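You operate a simulated robot arm through the tools that you are given. There is no shell and no other tool. Be economical: measure what you need, move in short steps, check, and stop when the job is done.

The job below is to be done with a simulated robot arm. You get a single attempt, and the scene is never put back.

JOB
Set the depth gauge to 6.0 mm on the grey block.
Fine: press the plunger onto the block, then the set button; slide the blue bridge back and put the block back where it stood.

Only the result counts: the job must be done as asked and must still hold three seconds after the hand-in. Knocking over, shifting, dropping, spilling or breaking anything else fails it.

ROBOT AND FRAMES
A 7-joint arm with a two-finger parallel gripper on a trunk, on a base that drives. Base frame: it is fixed to the floor where the robot stands at the start and does not move with it; the origin is under the middle of the robot, x ahead of it, y to its left, z up; the surface under the hand at the start is at about z = 800. Units: mm, rad, N and s.
With the tool pointing down near the work surface it reaches from about 300 to 720 mm from the robot's upright axis, wherever it stands. Its first joint turns from -2.897 to 2.897 rad. Places, roughly: bed of the depth gauge [500, 100, 800]; black set button [400, 0, 800]; blue bridge [700, 100, 900]; depth gauge [500, 100, 800]; gauge plunger [700, 100, 900]. Payload 3.43 kg.
The TCP is the grasp point between the finger pads, 34 mm short of the fingertips. In the tool frame z runs along the fingers and y along their closing line. Largest opening 128 mm; finger width 24, thickness 12; the body of the gripper, 48 by 130 mm, starts 96 mm behind the TCP.
Orientation is that of the tool frame in the base frame, as a unit quaternion [w, x, y, z]. With the fingers straight down and closing along the base's y, the tool's x points along the base's -x, its y along +y and its z along -z.

CONTROLS
- The arm moves only by the tool move_arm. Its argument "motion" is a list of rows, each an object of numbers (a shift or turn left out is 0, a gripper value left out holds the last): "tx", "ty", "tz": the shift along the base's x, y, z in mm; "wx", "wy", "wz": the turn, a rotation vector about the base's x, y, z in rad; "claw": the finger opening in mm, from 0 to 128. In form: [{"tx": .., "ty": .., "tz": .., "wx": .., "wy": .., "wz": .., "claw": ..}, ...]. A call has 1 to 12 rows; each row is the pose to reach, as a shift and turn from the pose commanded when the call began. Rows are played at 5 a second. More than 50 mm and 0.15 rad between two rows, or a gripper value outside its range, and nothing of the call is played. Where a pose cannot be reached the arm comes as near as it can. A force on the tool above 40 N (or 10 N above the force at the start of the call, whichever is more), or a blocked arm, ends the call early, and 0.2 s more pass. Each finger travels about 108 mm/s and halts on what it meets, pressing with about 38 N; the grip force reading is that of the motor and also rises with nothing between the fingers. The clock runs only during rows and for 0.2 s after the last one: add rows that repeat a pose to give the fingers time. The reply holds the time, the measured pose of the TCP, the force on the tool along the base axes, the opening and the grip force, in the units named above and with some noise, with the torque about the TCP (base axes, N m) and any sound that the robot's microphone picked up, and new pictures: "show" is both (left out), scene, wrist or none.
- Cameras (640 x 400 px; columns grow to the right, rows downward): "scene" is now at [-10.3, 146.8, 1503.8]; the picture's right is [0.10, -0.99, 0.00], its down [-0.72, -0.07, -0.69] and it looks along [0.69, 0.07, -0.72] (base axes); focal length 269 px, centre (320, 200). "wrist" rides on the gripper at [76, -11, -160] in the tool frame; the picture's right is [0.15, 0.99, 0.00], its down [-0.88, 0.13, -0.46] and it looks along [-0.45, 0.07, 0.89] (tool axes); focal length 234 px, centre (320, 200). There is no depth. A picture from a camera that has moved, and an enlarged one, comes with that camera's place and axes in the base frame and with its lens.
- move_column(by): slides the trunk up (or, below 0, down) by that many mm; the arm and the scene camera ride with it, the base frame stays. It gives what a move gives, with no picture.
- drive_base(legs): drives the robot by 1 to 6 legs, each [ahead, left, turn to the left] in mm, mm and rad, along the robot's own axes; the way and the turn of a leg run together, so that a leg with both is an arc; at most 1500 mm and 3.142 rad a leg. The arm and the cameras ride along, it lands a little off, and it stops where it bumps. It gives what a move gives, and a new picture of the scene camera.
- turn_head(pan, tilt): turns the head with the scene camera to pan (to the left, within 1.501 rad either way) and tilt (down, from -0.506 to 1.204), counted from straight ahead of the robot. It gives what a move gives, and a new picture of the scene camera.
- inspect(camera, box): a new picture of the part [left, top, right, bottom] of that camera's present view, enlarged. It takes no simulated time.
- hand_in(): hands the job in; it is judged then, once.

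Go step by step. Nothing tells you exact positions but the pictures and the camera data: compare them with the known pose of the tool, close in by small moves and look again before you grip or let go. The budget is 120 turns and 260 pictures, counting those below and the enlarged ones. Unless the task says otherwise, let go and move clear before handing in, and close with one line.

The tools are called after "Request:" by a JSON object that holds its "method" and its "body". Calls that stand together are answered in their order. move_arm: Moves the arm, as the interface text tells. Its arguments: {"type":"object","properties":{"motion":{"type":"array","items":{"type":"object","properties":{"tx":{"type":"number"},"ty":{"type":"number"},"tz":{"type":"number"},"wx":{"type":"number"},"wy":{"type":"number"},"wz":{"type":"number"},"claw":{"type":"number"}}}},"show":{"type":"string","enum":["both","scene","wrist","none"]}},"required":["motion"]} The other tools are called the same way: move_column (by) slides the trunk up or down; drive_base (legs) drives the base; turn_head (pan, tilt) turns the head that bears the scene camera; inspect (camera, box) takes an enlarged picture of a part of a camera's view; hand_in () hands the job in.

At the start:

```text
clock: 0.0
position: [375.0, 232.7, 1162.2]
tcp_rot: [0.001, 0.0, 1.0, 0.0]
force: [-0.2, -0.2, 0.3]
moment: [0.02, 0.01, 0.03]
finger_gap: 127.8
grip_force: 0.1
trunk travel left (down, up): [-225.0, 99.0]
robot x, y, heading: [0.7, -1.0, 0.001]
head pan, tilt: [0.099, 0.805]
```

scene: 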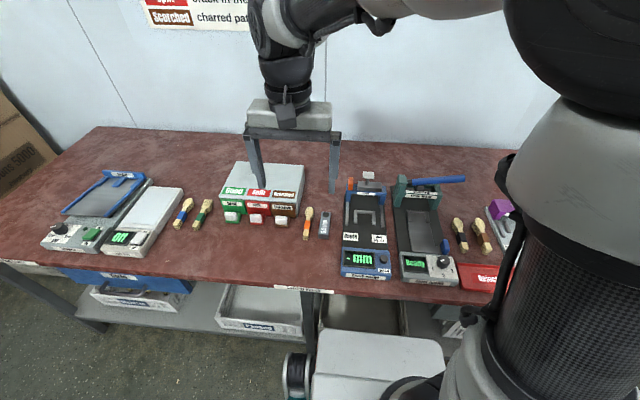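
wrist: 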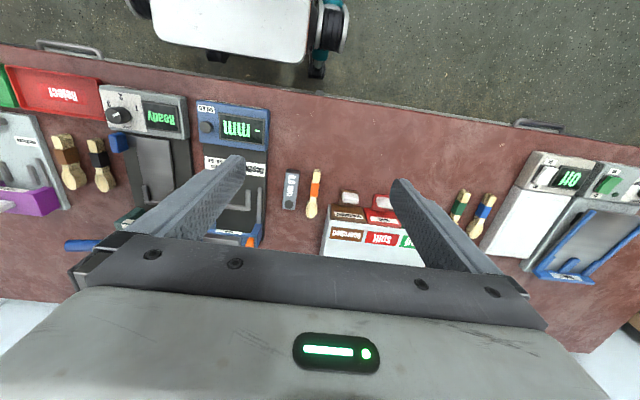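

I see a table with several devices; the depth gauge is the blue one near the scene picture's (365, 230). I'll look closer at it.

Request:
{"method": "inspect", "body": {"camera": "scene", "box": [290, 150, 470, 290]}}

Request:
{"method": "inspect", "body": {"camera": "wrist", "box": [170, 80, 350, 260]}}

```text
2.86 times, centred on (380, 220) of scene
camera zoom: at [-10.3, 146.8, 1503.8], right [0.1, -0.99, 0.0], down [-0.72, -0.07, -0.69], along [0.69, 0.07, -0.72], focal length 768 px, centre (149, 143)
```

zoom: 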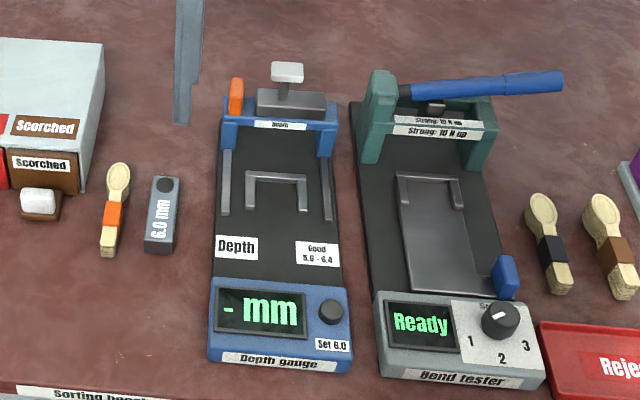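

```text
2.22 times, centred on (260, 170) of wrist
camera zoom: at [298.8, 221.7, 1322.1], right [-0.15, 0.99, 0.0], down [0.88, 0.13, 0.46], along [0.45, 0.07, -0.89], focal length 520 px, centre (453, 267)
```

zoom: 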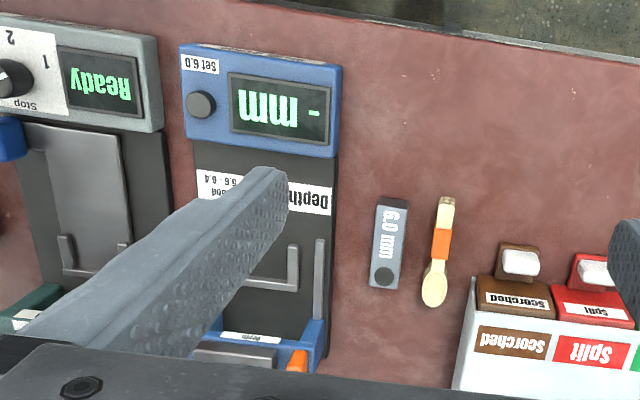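

The grey block ("6.0 mm") lies near (537, 188), left of the gauge, with the bridge at the far end. I'll bring the wrist camera above the gauge for a better view.

Request:
{"method": "move_arm", "body": {"motion": [{"tx": 10, "ty": -40, "tz": -15}, {"tx": 10, "ty": -80, "tz": -30}, {"tx": 10, "ty": -120, "tz": -60}, {"tx": 10, "ty": -130, "tz": -90}, {"tx": 10, "ty": -130, "tz": -90}]}}

```text
clock: 1.2
position: [383.4, 102.6, 1070.5]
tcp_rot: [0.0, 0.0, 1.0, 0.0]
force: [-0.7, -0.5, -0.2]
moment: [0.01, 0.0, 0.03]
finger_gap: 128.1
grip_force: 0.1
trunk travel left (down, up): [-225.0, 99.0]
robot x, y, heading: [0.2, -0.3, 0.006]
head pan, tilt: [0.099, 0.805]
camera scene: at [-10.2, 146.8, 1503.8], right [0.1, -0.99, 0.0], down [-0.72, -0.07, -0.69], along [0.69, 0.07, -0.72], focal length 269 px, centre (320, 200)
camera wrist: at [308.2, 92.0, 1231.5], right [-0.15, 0.99, 0.0], down [0.88, 0.13, 0.46], along [0.45, 0.07, -0.89], focal length 234 px, centre (320, 200)
```

scene: 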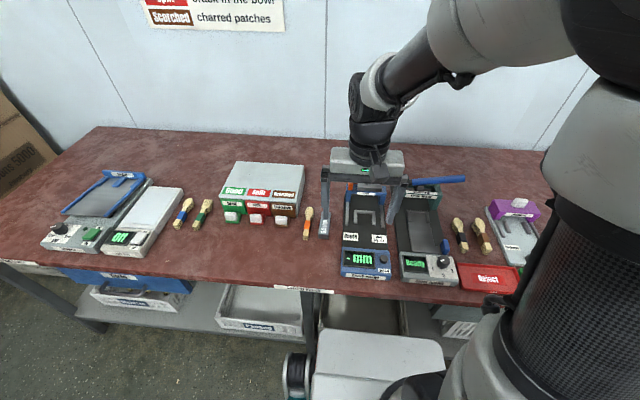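
wrist: 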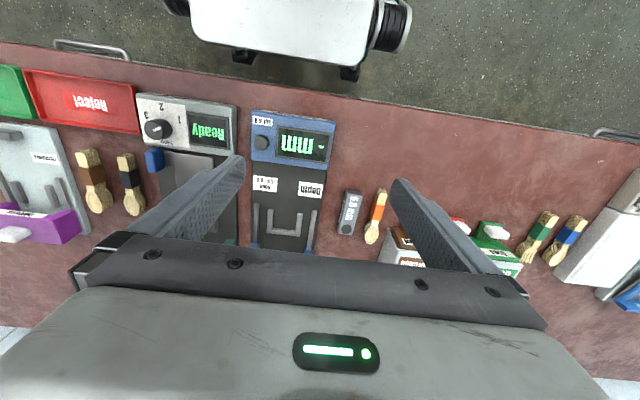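

Request:
{"method": "move_arm", "body": {"motion": [{"tx": 45}, {"tx": 90}, {"tx": 135}, {"tx": 180}, {"tx": 210}, {"tx": 210}]}}

Request:
{"method": "inspect", "body": {"camera": "wrist", "box": [220, 60, 420, 260]}}

```text
clock: 2.6
position: [596.0, 104.7, 1071.4]
tcp_rot: [0.0, -0.001, 1.0, 0.0]
force: [0.6, -0.7, -0.2]
moment: [0.0, -0.01, -0.02]
finger_gap: 128.1
grip_force: 0.1
trunk travel left (down, up): [-225.0, 99.0]
robot x, y, heading: [-3.2, -0.7, -0.001]
head pan, tilt: [0.099, 0.805]
camera scene: at [-10.2, 146.8, 1503.8], right [0.1, -0.99, 0.0], down [-0.72, -0.07, -0.69], along [0.69, 0.07, -0.72], focal length 269 px, centre (320, 200)
camera wrist: at [519.6, 93.4, 1231.2], right [-0.15, 0.99, 0.0], down [0.88, 0.13, 0.46], along [0.45, 0.07, -0.89], focal length 234 px, centre (320, 200)
```

scene: 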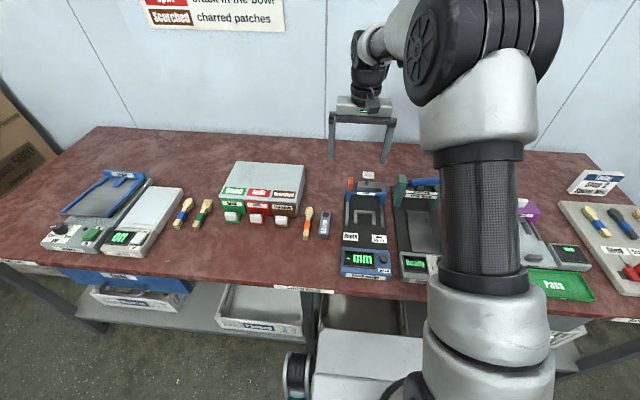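
wrist: 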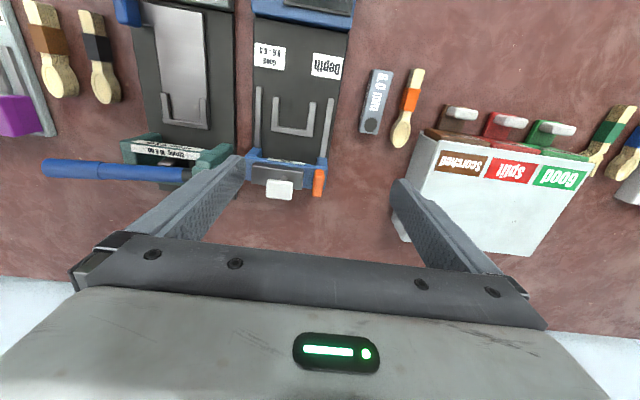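

```text
2.00 times, centred on (320, 160) of wrist
camera zoom: at [519.6, 93.4, 1231.2], right [-0.15, 0.99, 0.0], down [0.88, 0.13, 0.46], along [0.45, 0.07, -0.89], focal length 468 px, centre (320, 280)
```

zoom: 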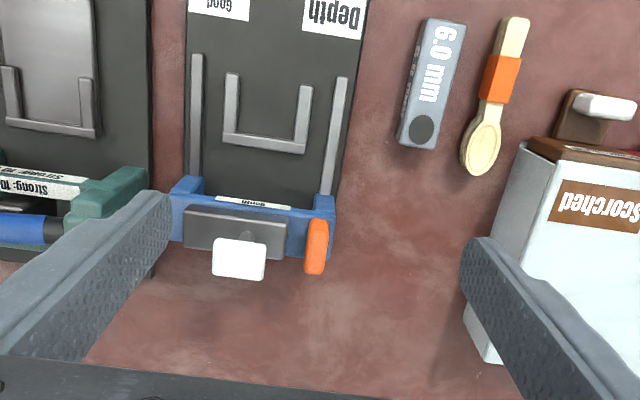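

Request:
{"method": "inspect", "body": {"camera": "scene", "box": [310, 160, 400, 220]}}

Request:
{"method": "inspect", "body": {"camera": "wrist", "box": [240, 60, 400, 160]}}

Request:
{"method": "inspect", "body": {"camera": "wrist", "box": [240, 140, 340, 210]}}

Request:
{"method": "inspect", "body": {"camera": "scene", "box": [310, 200, 400, 290]}}

```text
6.67 times, centred on (355, 190) of scene
camera zoom: at [-10.2, 146.8, 1503.8], right [0.1, -0.99, 0.0], down [-0.72, -0.07, -0.69], along [0.69, 0.07, -0.72], focal length 1792 px, centre (87, 267)
```

zoom: 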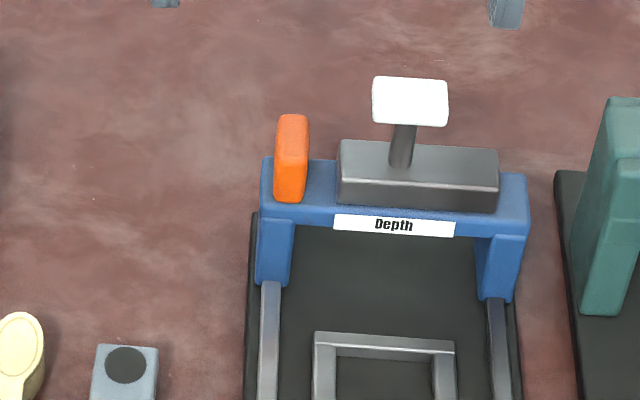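

```text
4.00 times, centred on (320, 110) of wrist
camera zoom: at [519.6, 93.4, 1231.2], right [-0.15, 0.99, 0.0], down [0.88, 0.13, 0.46], along [0.45, 0.07, -0.89], focal length 937 px, centre (320, 560)
```

zoom: 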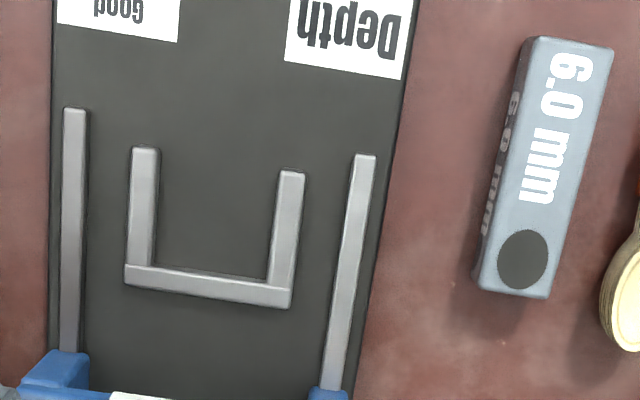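

```text
5.71 times, centred on (290, 175) of wrist
camera zoom: at [519.6, 93.4, 1231.2], right [-0.15, 0.99, 0.0], down [0.88, 0.13, 0.46], along [0.45, 0.07, -0.89], focal length 1338 px, centre (491, 343)
```

zoom: 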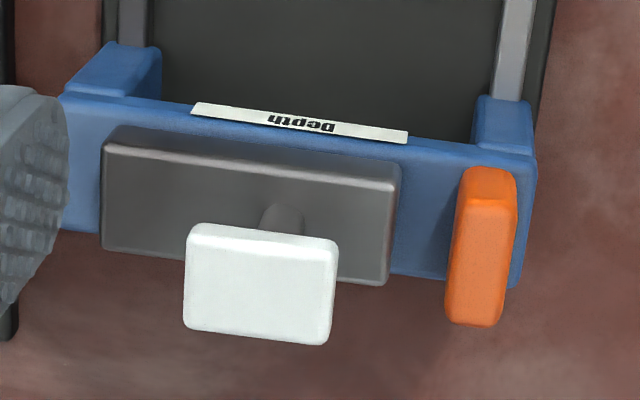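

```text
4.44 times, centred on (355, 245) of scene
camera zoom: at [-10.2, 146.8, 1503.8], right [0.1, -0.99, 0.0], down [-0.72, -0.07, -0.69], along [0.69, 0.07, -0.72], focal length 1194 px, centre (164, 0)
```

zoom: 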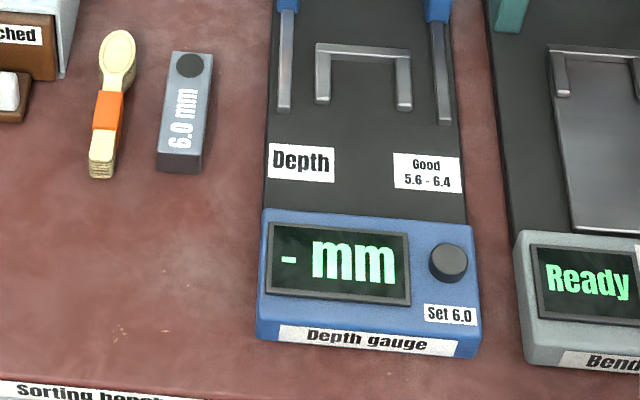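

The block is about 95×33×23 mm, pit toward the far end, spanning x≈495–590 at y≈187. The nest's back stop is at x≈600, y≈57. I'll go above the block for a close look.

Request:
{"method": "move_arm", "body": {"motion": [{"tx": -20, "ty": 30, "tz": -30}, {"tx": -40, "ty": 60, "tz": -60}, {"tx": -66, "ty": 82, "tz": -90}, {"tx": -66, "ty": 82, "tz": -130}, {"tx": -66, "ty": 82, "tz": -150}, {"tx": -66, "ty": 82, "tz": -150}]}}

Request:
{"method": "inspect", "body": {"camera": "wrist", "box": [220, 60, 420, 260]}}

```text
clock: 4.0
position: [530.4, 184.5, 920.3]
tcp_rot: [0.0, 0.0, 1.0, 0.0]
force: [0.6, -1.0, 1.3]
moment: [0.01, -0.02, -0.01]
finger_gap: 128.1
grip_force: 0.0
trunk travel left (down, up): [-225.0, 99.0]
robot x, y, heading: [-3.0, 2.1, 0.003]
head pan, tilt: [0.099, 0.805]
camera scene: at [-10.2, 146.8, 1503.8], right [0.1, -0.99, 0.0], down [-0.72, -0.07, -0.69], along [0.69, 0.07, -0.72], focal length 269 px, centre (320, 200)
camera wrist: at [453.7, 173.4, 1080.4], right [-0.15, 0.99, 0.0], down [0.88, 0.13, 0.46], along [0.45, 0.07, -0.89], focal length 234 px, centre (320, 200)
```

scene: 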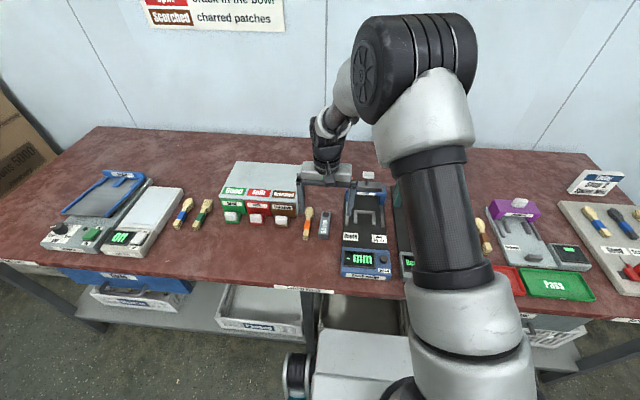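
wrist: 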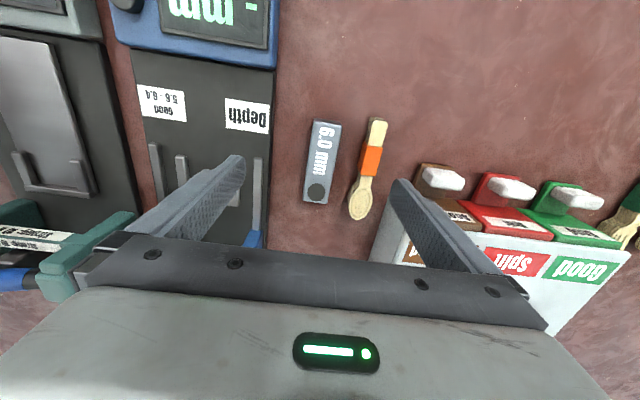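

```text
2.00 times, centred on (320, 160) of wrist
camera zoom: at [453.7, 173.4, 1080.4], right [-0.15, 0.99, 0.0], down [0.88, 0.13, 0.46], along [0.45, 0.07, -0.89], focal length 468 px, centre (320, 280)
```

zoom: 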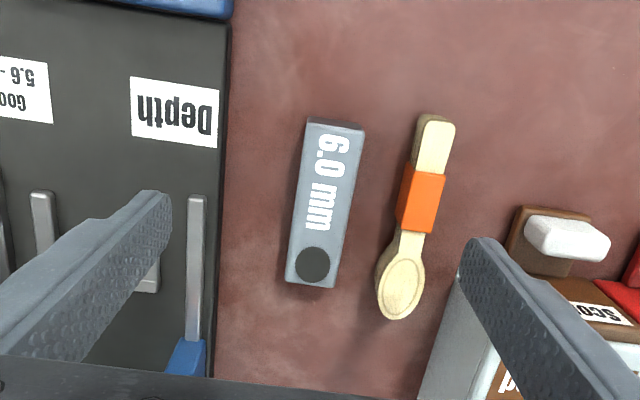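

Request:
{"method": "move_arm", "body": {"motion": [{"tx": -1, "ty": 3.5, "tz": 0, "claw": 54}, {"tx": -1, "ty": 3.5, "tz": -20, "claw": 54}, {"tx": -1, "ty": 3.5, "tz": -40, "claw": 54}, {"tx": -1, "ty": 3.5, "tz": -55, "claw": 54}, {"tx": -1, "ty": 3.5, "tz": -55, "claw": 54}]}}

Request:
{"method": "inspect", "body": {"camera": "wrist", "box": [240, 80, 400, 220]}}

```text
clock: 5.2
position: [527.1, 189.8, 866.4]
tcp_rot: [0.0, 0.0, 1.0, 0.0]
force: [0.0, 0.2, 0.0]
moment: [-0.02, 0.01, -0.02]
finger_gap: 54.1
grip_force: 0.0
trunk travel left (down, up): [-225.0, 99.0]
robot x, y, heading: [-0.3, -4.2, -0.005]
head pan, tilt: [0.099, 0.805]
camera scene: at [-10.2, 146.8, 1503.8], right [0.1, -0.99, 0.0], down [-0.72, -0.07, -0.69], along [0.69, 0.07, -0.72], focal length 269 px, centre (320, 200)
camera wrist: at [452.1, 178.1, 1027.0], right [-0.15, 0.99, 0.0], down [0.88, 0.13, 0.46], along [0.45, 0.07, -0.89], focal length 234 px, centre (320, 200)
```

scene: 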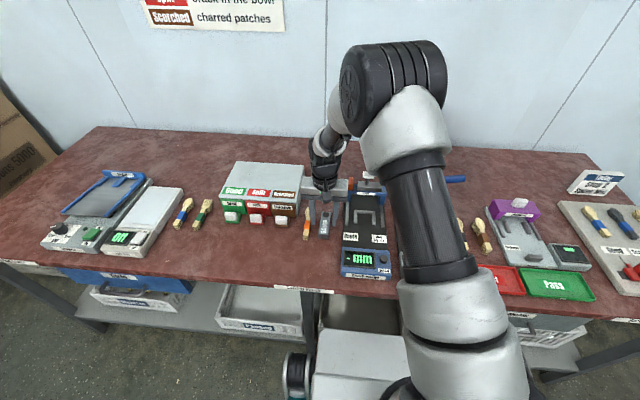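
wrist: 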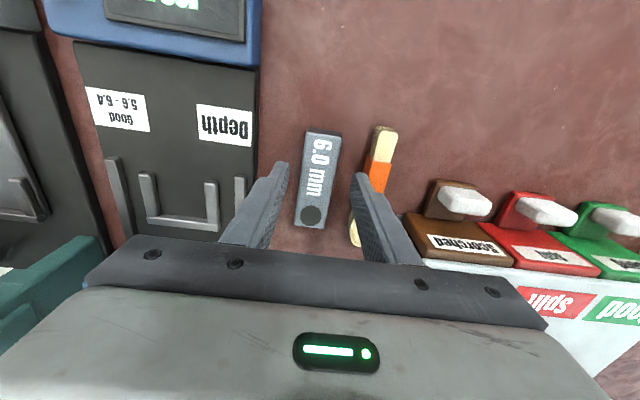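

```text
2.86 times, centred on (320, 150) of wrist
camera zoom: at [452.1, 178.1, 1027.0], right [-0.15, 0.99, 0.0], down [0.88, 0.13, 0.46], along [0.45, 0.07, -0.89], focal length 669 px, centre (320, 343)
```

zoom: 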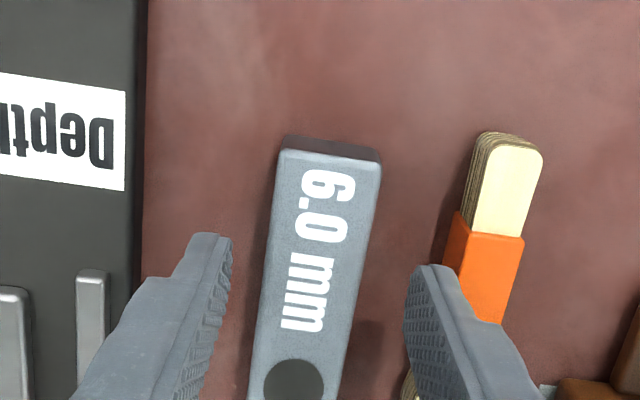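

Request:
{"method": "move_arm", "body": {"motion": [{"tz": 0, "claw": 46}, {"tz": -15, "claw": 46}, {"tz": -28, "claw": 46}, {"tz": -28, "claw": 46}]}}

Request:
{"method": "inspect", "body": {"camera": "wrist", "box": [240, 80, 400, 220]}}

```text
clock: 6.2
position: [529.5, 189.4, 839.4]
tcp_rot: [0.0, 0.0, 1.0, 0.0]
force: [-1.0, -0.3, 0.7]
moment: [0.03, -0.01, 0.03]
finger_gap: 46.1
grip_force: 0.1
trunk travel left (down, up): [-225.0, 99.0]
robot x, y, heading: [-0.6, -2.2, -0.004]
head pan, tilt: [0.099, 0.805]
camera scene: at [-10.2, 146.8, 1503.8], right [0.1, -0.99, 0.0], down [-0.72, -0.07, -0.69], along [0.69, 0.07, -0.72], focal length 269 px, centre (320, 200)
camera wrist: at [452.2, 178.3, 998.5], right [-0.15, 0.99, 0.0], down [0.88, 0.13, 0.46], along [0.45, 0.07, -0.89], focal length 234 px, centre (320, 200)
```

scene: 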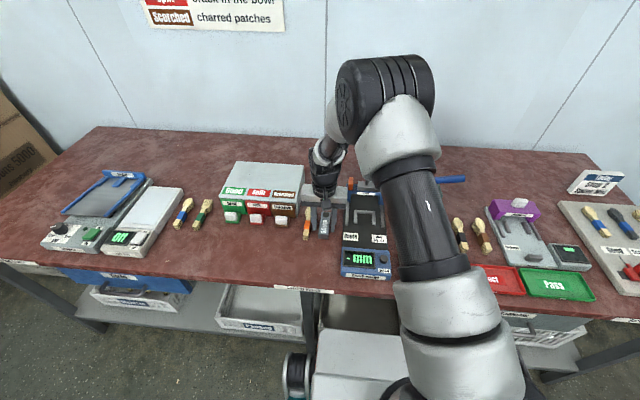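
wrist: 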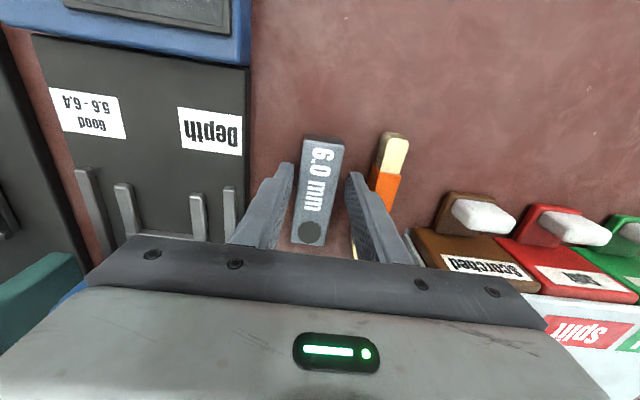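

```text
2.86 times, centred on (320, 150) of wrist
camera zoom: at [452.2, 178.3, 998.5], right [-0.15, 0.99, 0.0], down [0.88, 0.13, 0.46], along [0.45, 0.07, -0.89], focal length 669 px, centre (320, 343)
```

zoom: 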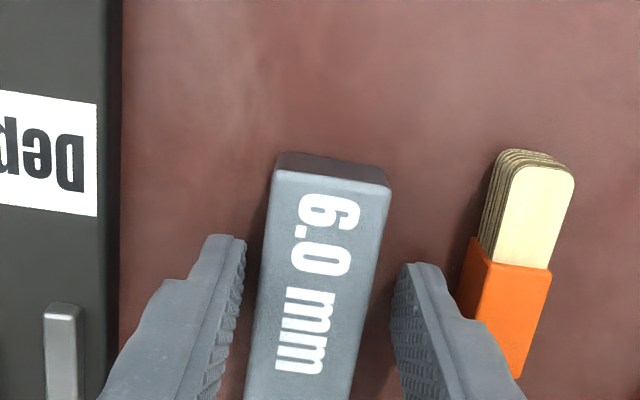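

Request:
{"method": "move_arm", "body": {"motion": [{"claw": 40}, {"claw": 28}, {"claw": 25}, {"claw": 25}, {"claw": 25}], "show": "wrist"}}

```text
clock: 7.4
position: [529.4, 189.1, 838.6]
tcp_rot: [0.001, 0.0, 1.0, 0.001]
force: [0.0, -0.6, -0.1]
moment: [0.0, -0.01, -0.02]
finger_gap: 31.2
grip_force: 38.6
trunk travel left (down, up): [-225.0, 99.0]
robot x, y, heading: [0.1, -0.4, 0.003]
head pan, tilt: [0.099, 0.805]
camera wrist: at [452.2, 178.2, 998.7], right [-0.15, 0.99, 0.0], down [0.88, 0.13, 0.46], along [0.45, 0.07, -0.89], focal length 234 px, centre (320, 200)
```

wrist: 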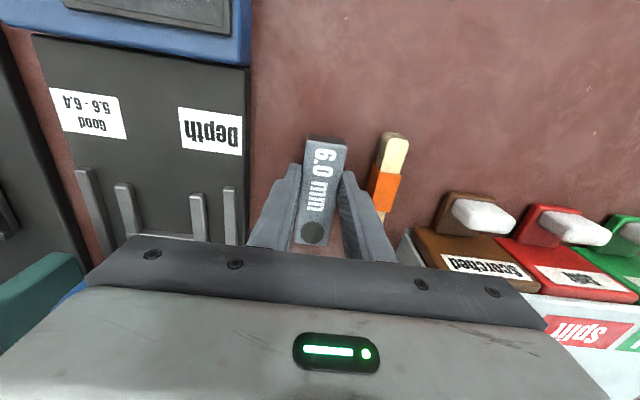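

Request:
{"method": "move_arm", "body": {"motion": [{"tz": 10}, {"tz": 30}, {"tz": 60}, {"tz": 60, "ty": -40}, {"tz": 60, "ty": -85}, {"tz": 60, "ty": -131}, {"tz": 60, "ty": -131}]}}

Request:
{"method": "inspect", "body": {"camera": "wrist", "box": [220, 100, 420, 240]}}

Request:
{"method": "inspect", "body": {"camera": "scene", "box": [310, 150, 420, 290]}}

```text
clock: 9.0
position: [528.3, 56.0, 898.9]
tcp_rot: [0.0, 0.0, 1.0, 0.0]
force: [-0.4, 0.3, -2.2]
moment: [0.0, 0.04, 0.02]
finger_gap: 31.3
grip_force: 38.0
trunk travel left (down, up): [-225.0, 99.0]
robot x, y, heading: [0.8, 1.0, -0.001]
head pan, tilt: [0.099, 0.805]
camera scene: at [-10.1, 146.6, 1503.8], right [0.1, -0.99, 0.0], down [-0.72, -0.07, -0.69], along [0.69, 0.07, -0.72], focal length 269 px, centre (320, 200)
camera wrist: at [452.0, 44.7, 1059.2], right [-0.15, 0.99, 0.0], down [0.88, 0.13, 0.46], along [0.45, 0.07, -0.89], focal length 234 px, centre (320, 200)
```

scene: 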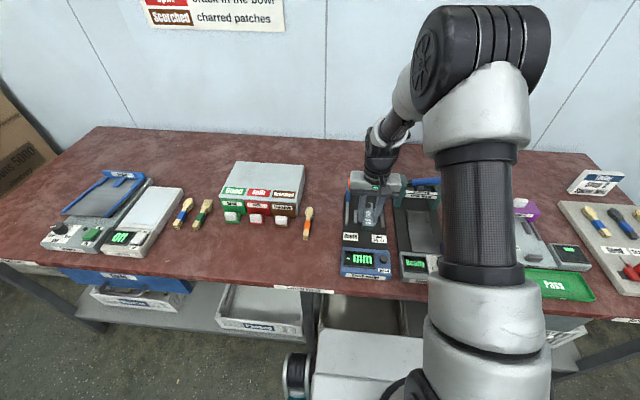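
wrist: 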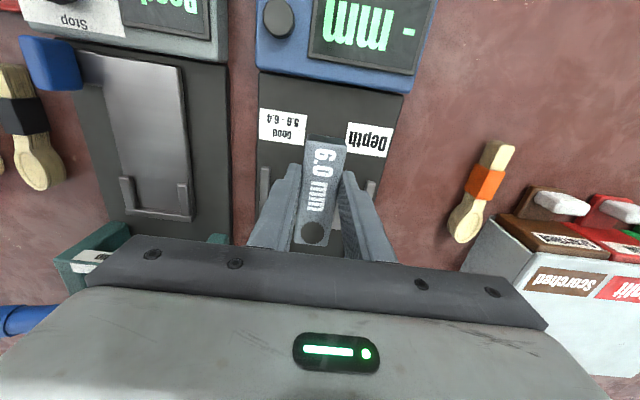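

```text
2.86 times, centred on (320, 170) of wrist
camera zoom: at [452.0, 44.7, 1059.2], right [-0.15, 0.99, 0.0], down [0.88, 0.13, 0.46], along [0.45, 0.07, -0.89], focal length 669 px, centre (320, 286)
```

zoom: 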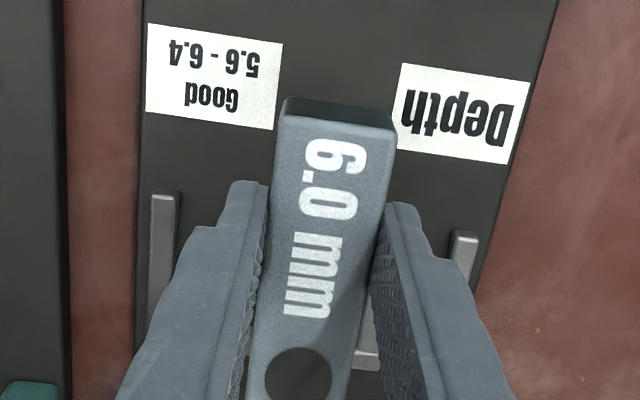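

```text
2.86 times, centred on (365, 220) of scene
camera zoom: at [-10.1, 146.6, 1503.8], right [0.1, -0.99, 0.0], down [-0.72, -0.07, -0.69], along [0.69, 0.07, -0.72], focal length 768 px, centre (191, 143)
```

zoom: 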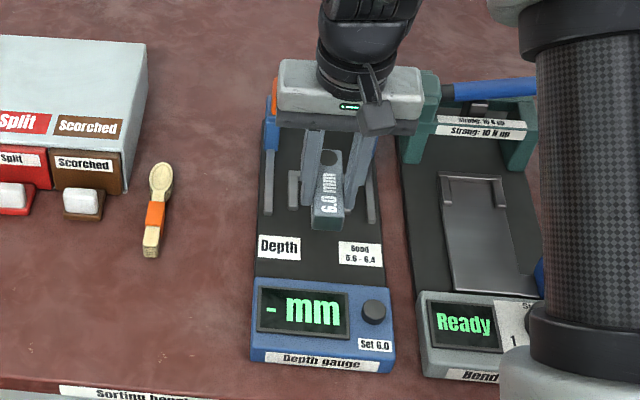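

The block is held and hovering over the bed; nest centre is y≈58.3, stop at x≈597.5. I'll shift into line and lower carefully.

Request:
{"method": "move_arm", "body": {"motion": [{"tx": 6, "ty": 2.4, "tz": 0}, {"tx": 6, "ty": 2.4, "tz": -20}, {"tx": 6, "ty": 2.4, "tz": -36}, {"tx": 6, "ty": 2.4, "tz": -36}]}}

Request:
{"method": "inspect", "body": {"camera": "wrist", "box": [220, 100, 420, 240]}}

Request:
{"method": "inspect", "body": {"camera": "scene", "box": [330, 160, 400, 240]}}

```text
clock: 10.0
position: [534.7, 60.7, 863.8]
tcp_rot: [-0.001, 0.001, 1.0, 0.0]
force: [-0.7, -0.3, -2.5]
moment: [0.0, 0.02, 0.01]
finger_gap: 31.2
grip_force: 37.9
trunk travel left (down, up): [-225.0, 99.0]
robot x, y, heading: [-4.6, 1.1, 0.004]
head pan, tilt: [0.099, 0.805]
camera scene: at [-10.0, 146.8, 1503.8], right [0.1, -0.99, 0.0], down [-0.72, -0.07, -0.69], along [0.69, 0.07, -0.72], focal length 269 px, centre (320, 200)
camera wrist: at [459.2, 48.8, 1023.2], right [-0.15, 0.99, 0.0], down [0.88, 0.13, 0.46], along [0.45, 0.07, -0.89], focal length 234 px, centre (320, 200)
```

scene: 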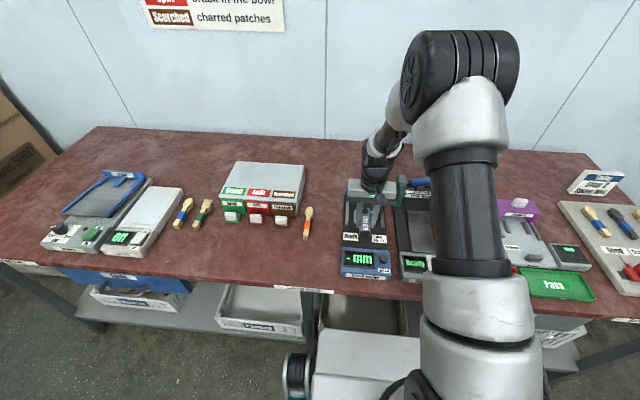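
wrist: 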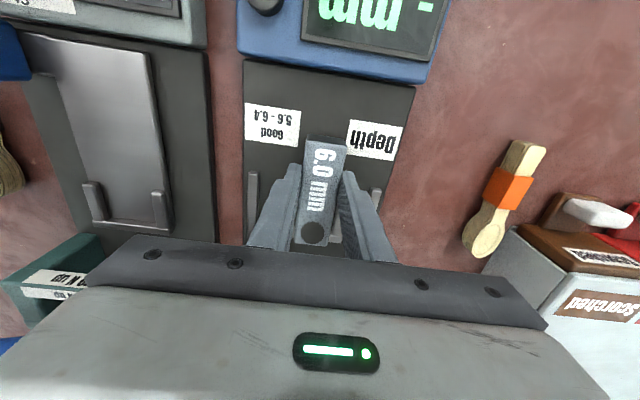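

```text
2.86 times, centred on (320, 170) of wrist
camera zoom: at [459.2, 48.8, 1023.2], right [-0.15, 0.99, 0.0], down [0.88, 0.13, 0.46], along [0.45, 0.07, -0.89], focal length 669 px, centre (320, 286)
```

zoom: 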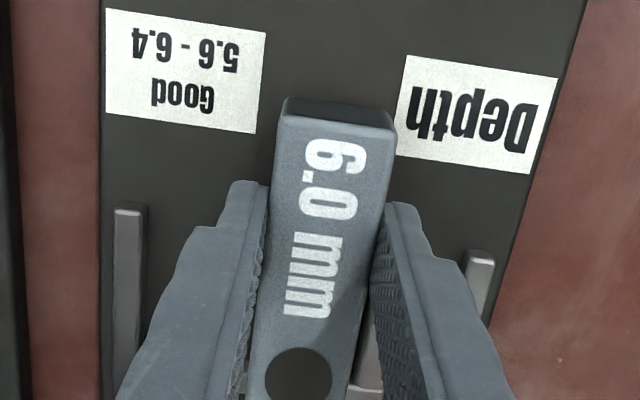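

```text
5.00 times, centred on (365, 200) of scene
camera zoom: at [-10.0, 146.8, 1503.8], right [0.1, -0.99, 0.0], down [-0.72, -0.07, -0.69], along [0.69, 0.07, -0.72], focal length 1344 px, centre (95, 200)
```

zoom: 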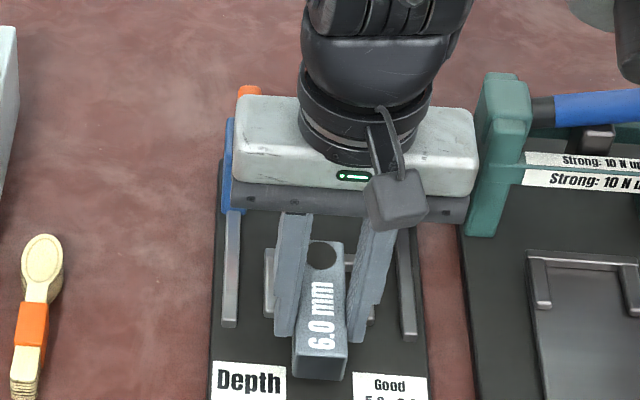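

Request:
{"method": "move_arm", "body": {"motion": [{"ty": -2, "tz": 0}, {"ty": -2, "tz": -6}, {"ty": -2, "tz": -10}, {"ty": -2, "tz": -10}], "show": "none"}}

Request:
{"method": "inspect", "body": {"camera": "wrist", "box": [220, 100, 420, 240]}}

Request:
{"method": "inspect", "body": {"camera": "scene", "box": [340, 190, 390, 240]}}

```text
clock: 11.0
position: [535.1, 59.5, 854.4]
tcp_rot: [0.001, 0.0, 1.0, 0.0]
force: [-2.6, 1.1, 16.0]
moment: [0.01, 0.73, 0.01]
finger_gap: 31.5
grip_force: 38.4
trunk travel left (down, up): [-225.0, 99.0]
robot x, y, heading: [0.5, -2.3, -0.004]
head pan, tilt: [0.099, 0.805]
```

```text
2.86 times, centred on (320, 170) of wrist
camera zoom: at [458.1, 46.8, 1014.6], right [-0.15, 0.99, 0.0], down [0.88, 0.13, 0.46], along [0.45, 0.07, -0.89], focal length 669 px, centre (320, 286)
```

zoom: 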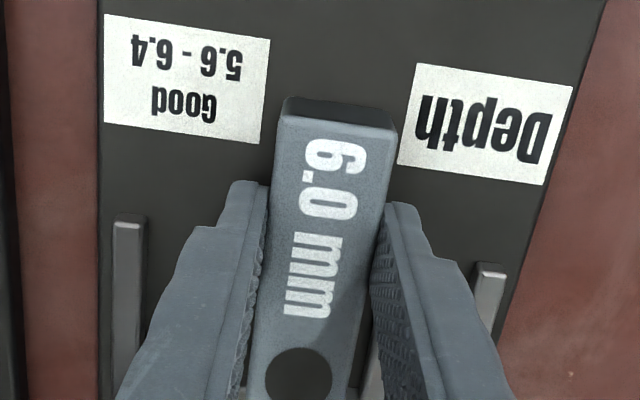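

```text
8.00 times, centred on (365, 215) of scene
camera zoom: at [-11.5, 146.7, 1504.1], right [0.1, -0.99, 0.0], down [-0.72, -0.07, -0.69], along [0.69, 0.07, -0.72], focal length 2150 px, centre (-40, 80)
```

zoom: 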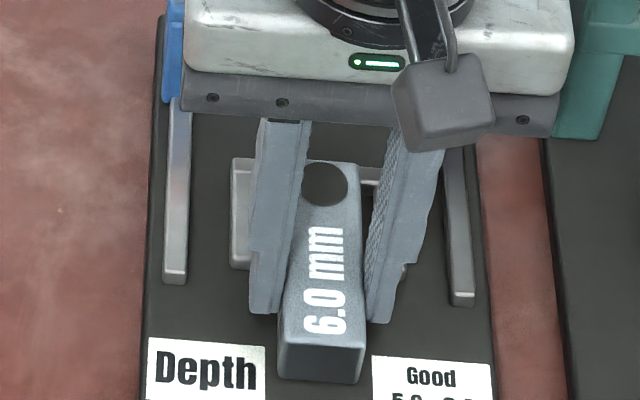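

Contact with the bed is felt. I'll open a little and look.

Request:
{"method": "move_arm", "body": {"motion": [{"claw": 34}, {"claw": 40}, {"claw": 44}, {"claw": 44}, {"tz": 25}, {"tz": 60}, {"tz": 90, "tx": -30}, {"tz": 90, "tx": -60}]}}

Request:
{"method": "inspect", "body": {"camera": "wrist", "box": [220, 80, 420, 240]}}

Request:
{"method": "inspect", "body": {"camera": "scene", "box": [330, 160, 400, 240]}}

```text
clock: 12.8
position: [474.8, 57.3, 944.0]
tcp_rot: [0.0, 0.0, 1.0, 0.0]
force: [0.0, -0.1, 0.3]
moment: [0.01, -0.01, 0.04]
finger_gap: 44.2
grip_force: 0.1
trunk travel left (down, up): [-225.0, 99.0]
robot x, y, heading: [1.4, 0.4, 0.0]
head pan, tilt: [0.099, 0.805]
camera scene: at [-10.5, 146.8, 1503.8], right [0.1, -0.99, 0.0], down [-0.72, -0.07, -0.69], along [0.69, 0.07, -0.72], focal length 269 px, centre (320, 200)
camera wrist: at [398.9, 46.2, 1102.9], right [-0.15, 0.99, 0.0], down [0.88, 0.13, 0.46], along [0.45, 0.07, -0.89], focal length 234 px, centre (320, 200)
```

scene: 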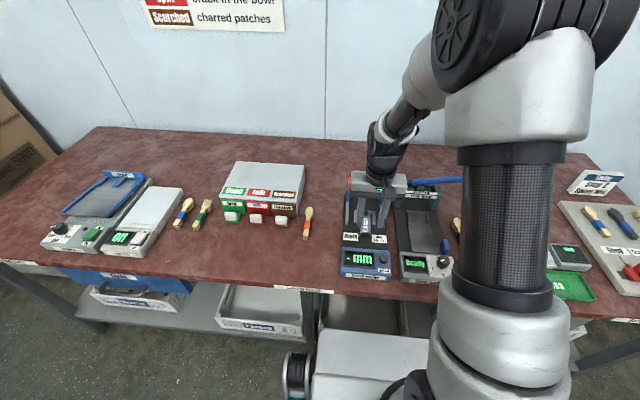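
wrist: 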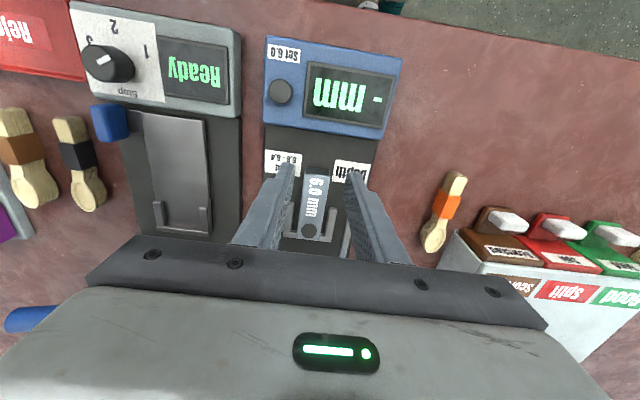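

```text
2.50 times, centred on (320, 160) of wrist
camera zoom: at [398.9, 46.2, 1102.9], right [-0.15, 0.99, 0.0], down [0.88, 0.13, 0.46], along [0.45, 0.07, -0.89], focal length 585 px, centre (320, 300)
```

zoom: 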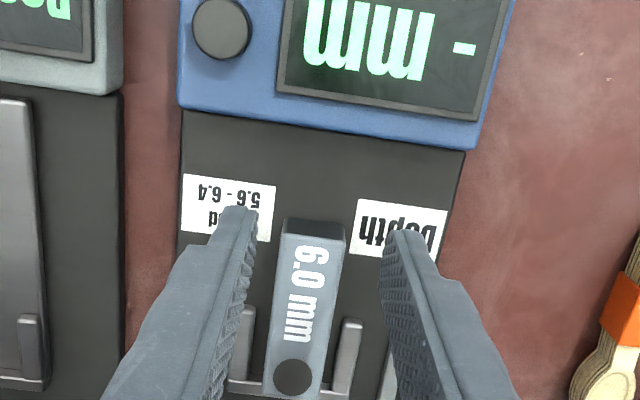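

```text
5.00 times, centred on (365, 200) of scene
camera zoom: at [-10.5, 146.8, 1503.8], right [0.1, -0.99, 0.0], down [-0.72, -0.07, -0.69], along [0.69, 0.07, -0.72], focal length 1344 px, centre (95, 200)
```

zoom: 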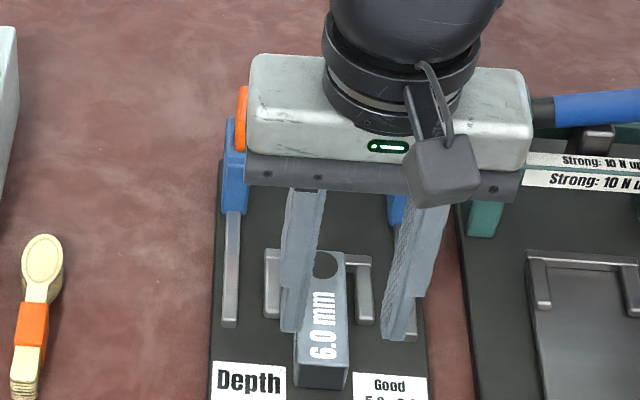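

The block sits in the nest. Next: view the bridge and its orange tab up close.

Request:
{"method": "move_arm", "body": {"motion": [{"tz": 40}, {"tz": 66, "ty": 20, "claw": 60}, {"tz": 66, "ty": 56, "tx": 20}, {"tz": 66, "ty": 56, "tx": 60}, {"tz": 66, "ty": 56, "tx": 105}, {"tz": 66, "ty": 56, "tx": 150}, {"tz": 66, "ty": 56, "tx": 180}, {"tz": 66, "ty": 56, "tx": 180}]}}

Request:
{"method": "inspect", "body": {"camera": "wrist", "box": [220, 80, 420, 240]}}

Request:
{"method": "inspect", "body": {"camera": "scene", "box": [330, 160, 400, 240]}}

```text
clock: 14.6
position: [653.2, 115.0, 1008.2]
tcp_rot: [0.0, 0.0, 1.0, 0.0]
force: [-0.3, -0.1, -0.1]
moment: [0.03, -0.02, -0.04]
finger_gap: 59.7
grip_force: 0.0
trunk travel left (down, up): [-225.0, 99.0]
robot x, y, heading: [-2.3, -0.9, -0.003]
head pan, tilt: [0.099, 0.805]
camera scene: at [-10.2, 146.8, 1503.8], right [0.1, -0.99, 0.0], down [-0.72, -0.07, -0.69], along [0.69, 0.07, -0.72], focal length 269 px, centre (320, 200)
camera wrist: at [577.2, 102.5, 1169.1], right [-0.15, 0.99, 0.0], down [0.88, 0.13, 0.46], along [0.45, 0.07, -0.89], focal length 234 px, centre (320, 200)
```

scene: 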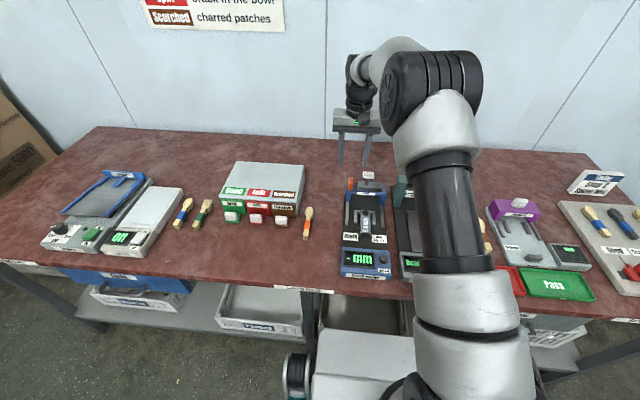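
wrist: 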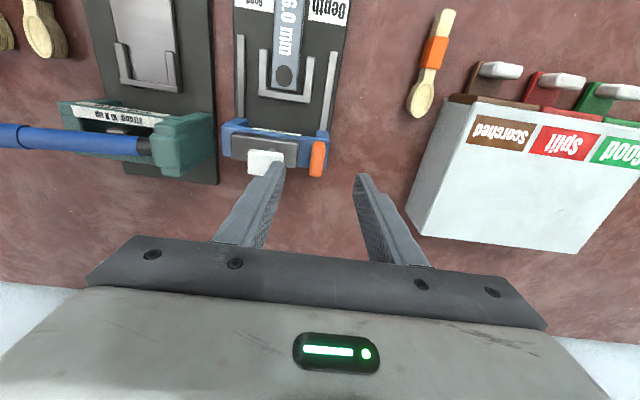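

```text
2.50 times, centred on (320, 160) of wrist
camera zoom: at [577.2, 102.5, 1169.1], right [-0.15, 0.99, 0.0], down [0.88, 0.13, 0.46], along [0.45, 0.07, -0.89], focal length 585 px, centre (320, 300)
```

zoom: 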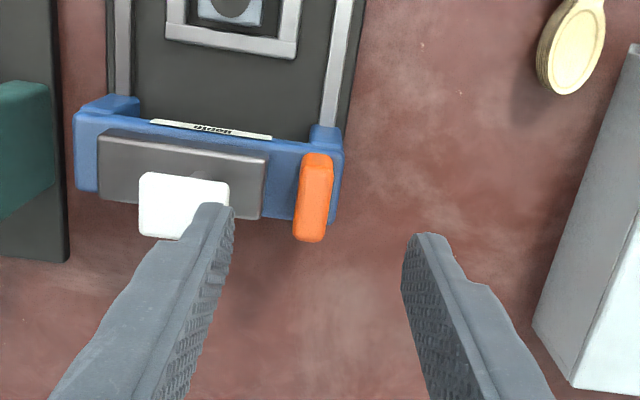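

```text
5.00 times, centred on (365, 200) of scene
camera zoom: at [-10.2, 146.8, 1503.8], right [0.1, -0.99, 0.0], down [-0.72, -0.07, -0.69], along [0.69, 0.07, -0.72], focal length 1344 px, centre (95, 200)
```

zoom: 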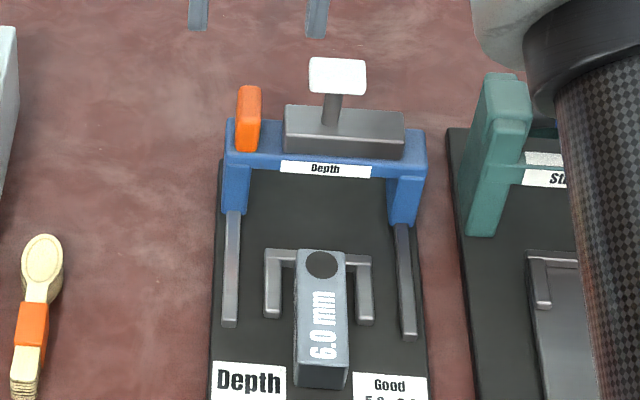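

The orange tab is at about (662, 112, 892). I'll close the fingers, go behind it, and lower so the tips sit beside the tab above the beam.

Request:
{"method": "move_arm", "body": {"motion": [{"claw": 0}, {"tx": 25, "ty": -1, "claw": 0}, {"tx": 55, "ty": -1, "claw": 0}, {"tx": 55, "ty": -1, "tz": -30}, {"tx": 55, "ty": -1, "tz": -60}, {"tx": 55, "ty": -1, "tz": -60}]}}

Request:
{"method": "inspect", "body": {"camera": "wrist", "box": [220, 80, 420, 240]}}

Request:
{"method": "inspect", "body": {"camera": "scene", "box": [320, 120, 400, 220]}}

```text
clock: 16.0
position: [710.0, 113.5, 949.6]
tcp_rot: [0.001, 0.0, 1.0, 0.0]
force: [-0.4, 0.4, -0.7]
moment: [0.02, 0.02, 0.0]
finger_gap: 0.2
grip_force: 33.1
trunk travel left (down, up): [-225.0, 99.0]
robot x, y, heading: [-0.2, 0.5, 0.004]
head pan, tilt: [0.099, 0.805]
camera scene: at [-10.1, 146.8, 1503.8], right [0.1, -0.99, 0.0], down [-0.72, -0.07, -0.69], along [0.69, 0.07, -0.72], focal length 269 px, centre (320, 200)
camera wrist: at [633.5, 101.4, 1109.1], right [-0.15, 0.99, 0.0], down [0.88, 0.13, 0.46], along [0.45, 0.07, -0.89], focal length 234 px, centre (320, 200)
```

scene: 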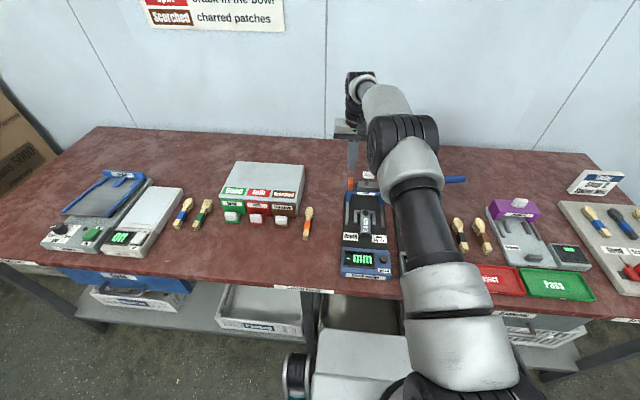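
wrist: 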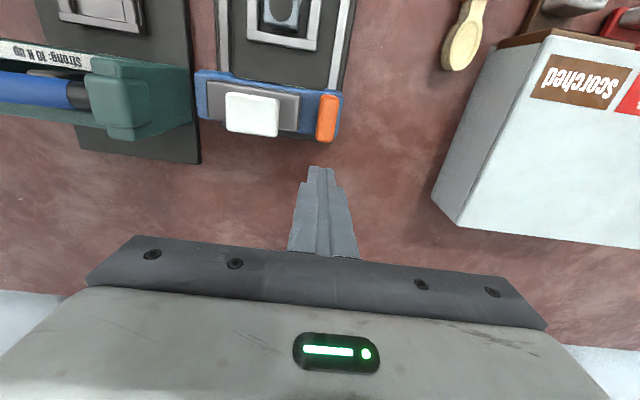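

```text
2.50 times, centred on (320, 160) of wrist
camera zoom: at [633.5, 101.4, 1109.1], right [-0.15, 0.99, 0.0], down [0.88, 0.13, 0.46], along [0.45, 0.07, -0.89], focal length 585 px, centre (320, 300)
```

zoom: 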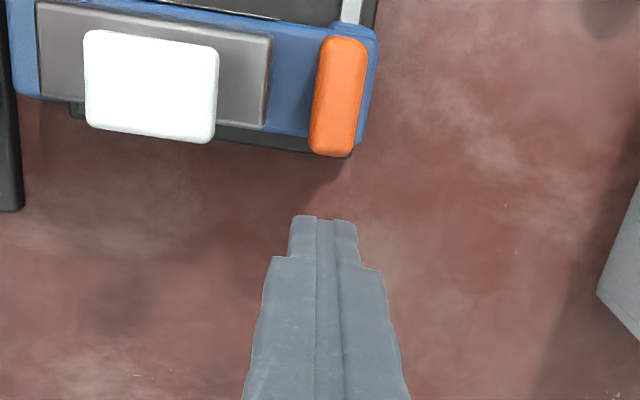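

```text
4.00 times, centred on (360, 170) of scene
camera zoom: at [-10.1, 146.8, 1503.8], right [0.1, -0.99, 0.0], down [-0.72, -0.07, -0.69], along [0.69, 0.07, -0.72], focal length 1075 px, centre (160, 320)
```

zoom: 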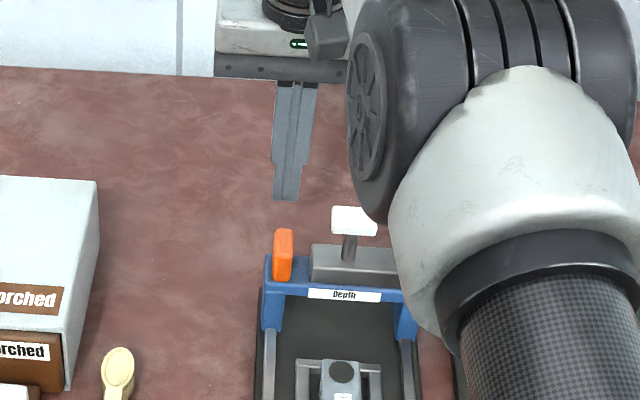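

Request:
{"method": "move_arm", "body": {"motion": [{"tz": -15}, {"tz": -31}, {"tz": -31, "tx": -8}, {"tz": -31, "tx": -16}, {"tz": -31, "tx": -24}, {"tz": -31, "tx": -32}, {"tz": -31, "tx": -40}, {"tz": -31, "tx": -40}]}}

Request:
{"method": "inspect", "body": {"camera": "wrist", "box": [220, 60, 420, 220]}}

Request:
{"method": "inspect", "body": {"camera": "scene", "box": [320, 140, 400, 220]}}

```text
clock: 17.8
position: [668.6, 112.8, 919.3]
tcp_rot: [0.0, 0.0, 1.0, 0.0]
force: [0.2, -1.0, 0.5]
moment: [0.01, 0.01, 0.01]
finger_gap: 0.0
grip_force: 33.2
trunk travel left (down, up): [-225.0, 99.0]
robot x, y, heading: [3.5, 0.0, 0.004]
head pan, tilt: [0.099, 0.805]
camera scene: at [-10.3, 146.8, 1503.8], right [0.1, -0.99, 0.0], down [-0.72, -0.07, -0.69], along [0.69, 0.07, -0.72], focal length 269 px, centre (320, 200)
camera wrist: at [592.3, 100.4, 1078.9], right [-0.15, 0.99, 0.0], down [0.88, 0.13, 0.46], along [0.45, 0.07, -0.89], focal length 234 px, centre (320, 200)
```

scene: 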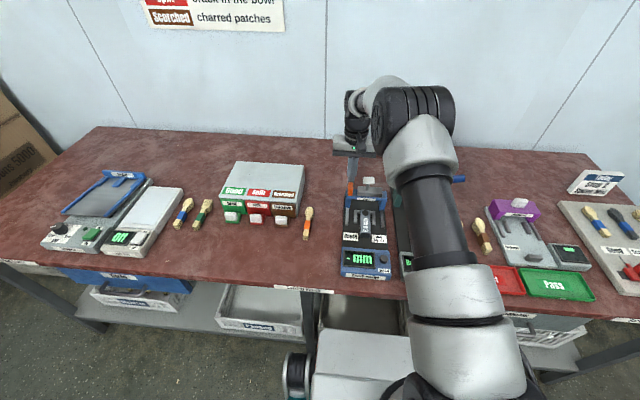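
wrist: 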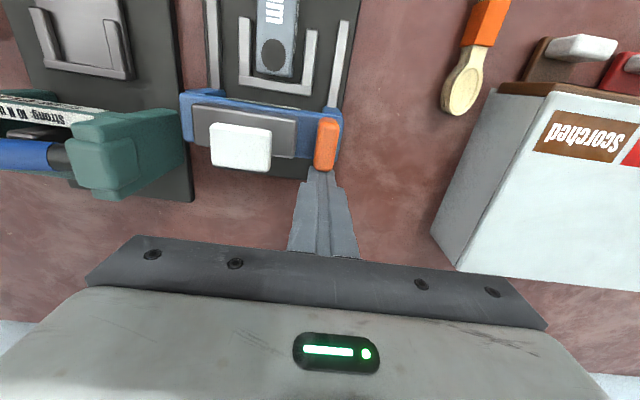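

```text
2.50 times, centred on (320, 140) of wrist
camera zoom: at [592.3, 100.4, 1078.9], right [-0.15, 0.99, 0.0], down [0.88, 0.13, 0.46], along [0.45, 0.07, -0.89], focal length 585 px, centre (320, 350)
```

zoom: 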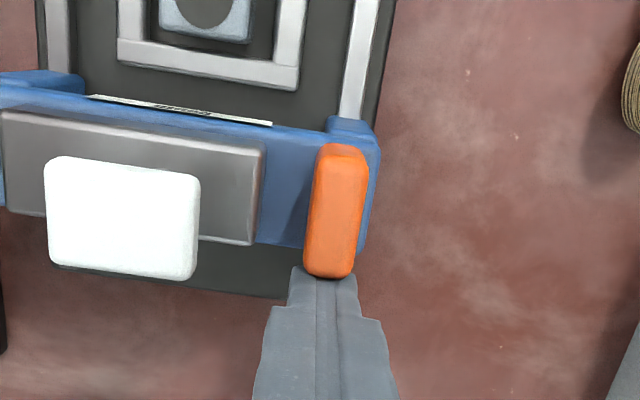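

```text
5.00 times, centred on (360, 180) of scene
camera zoom: at [-10.3, 146.8, 1503.8], right [0.1, -0.99, 0.0], down [-0.72, -0.07, -0.69], along [0.69, 0.07, -0.72], focal length 1344 px, centre (120, 300)
```

zoom: 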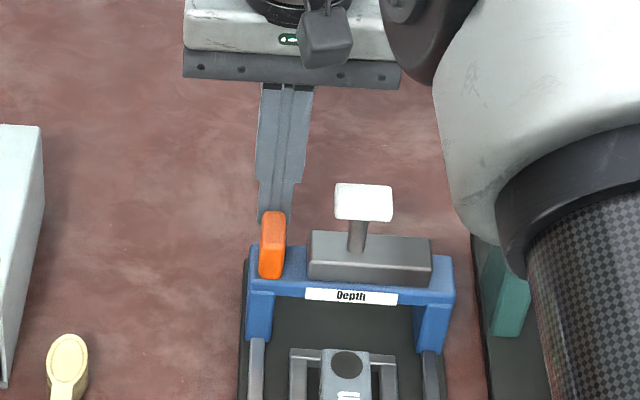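

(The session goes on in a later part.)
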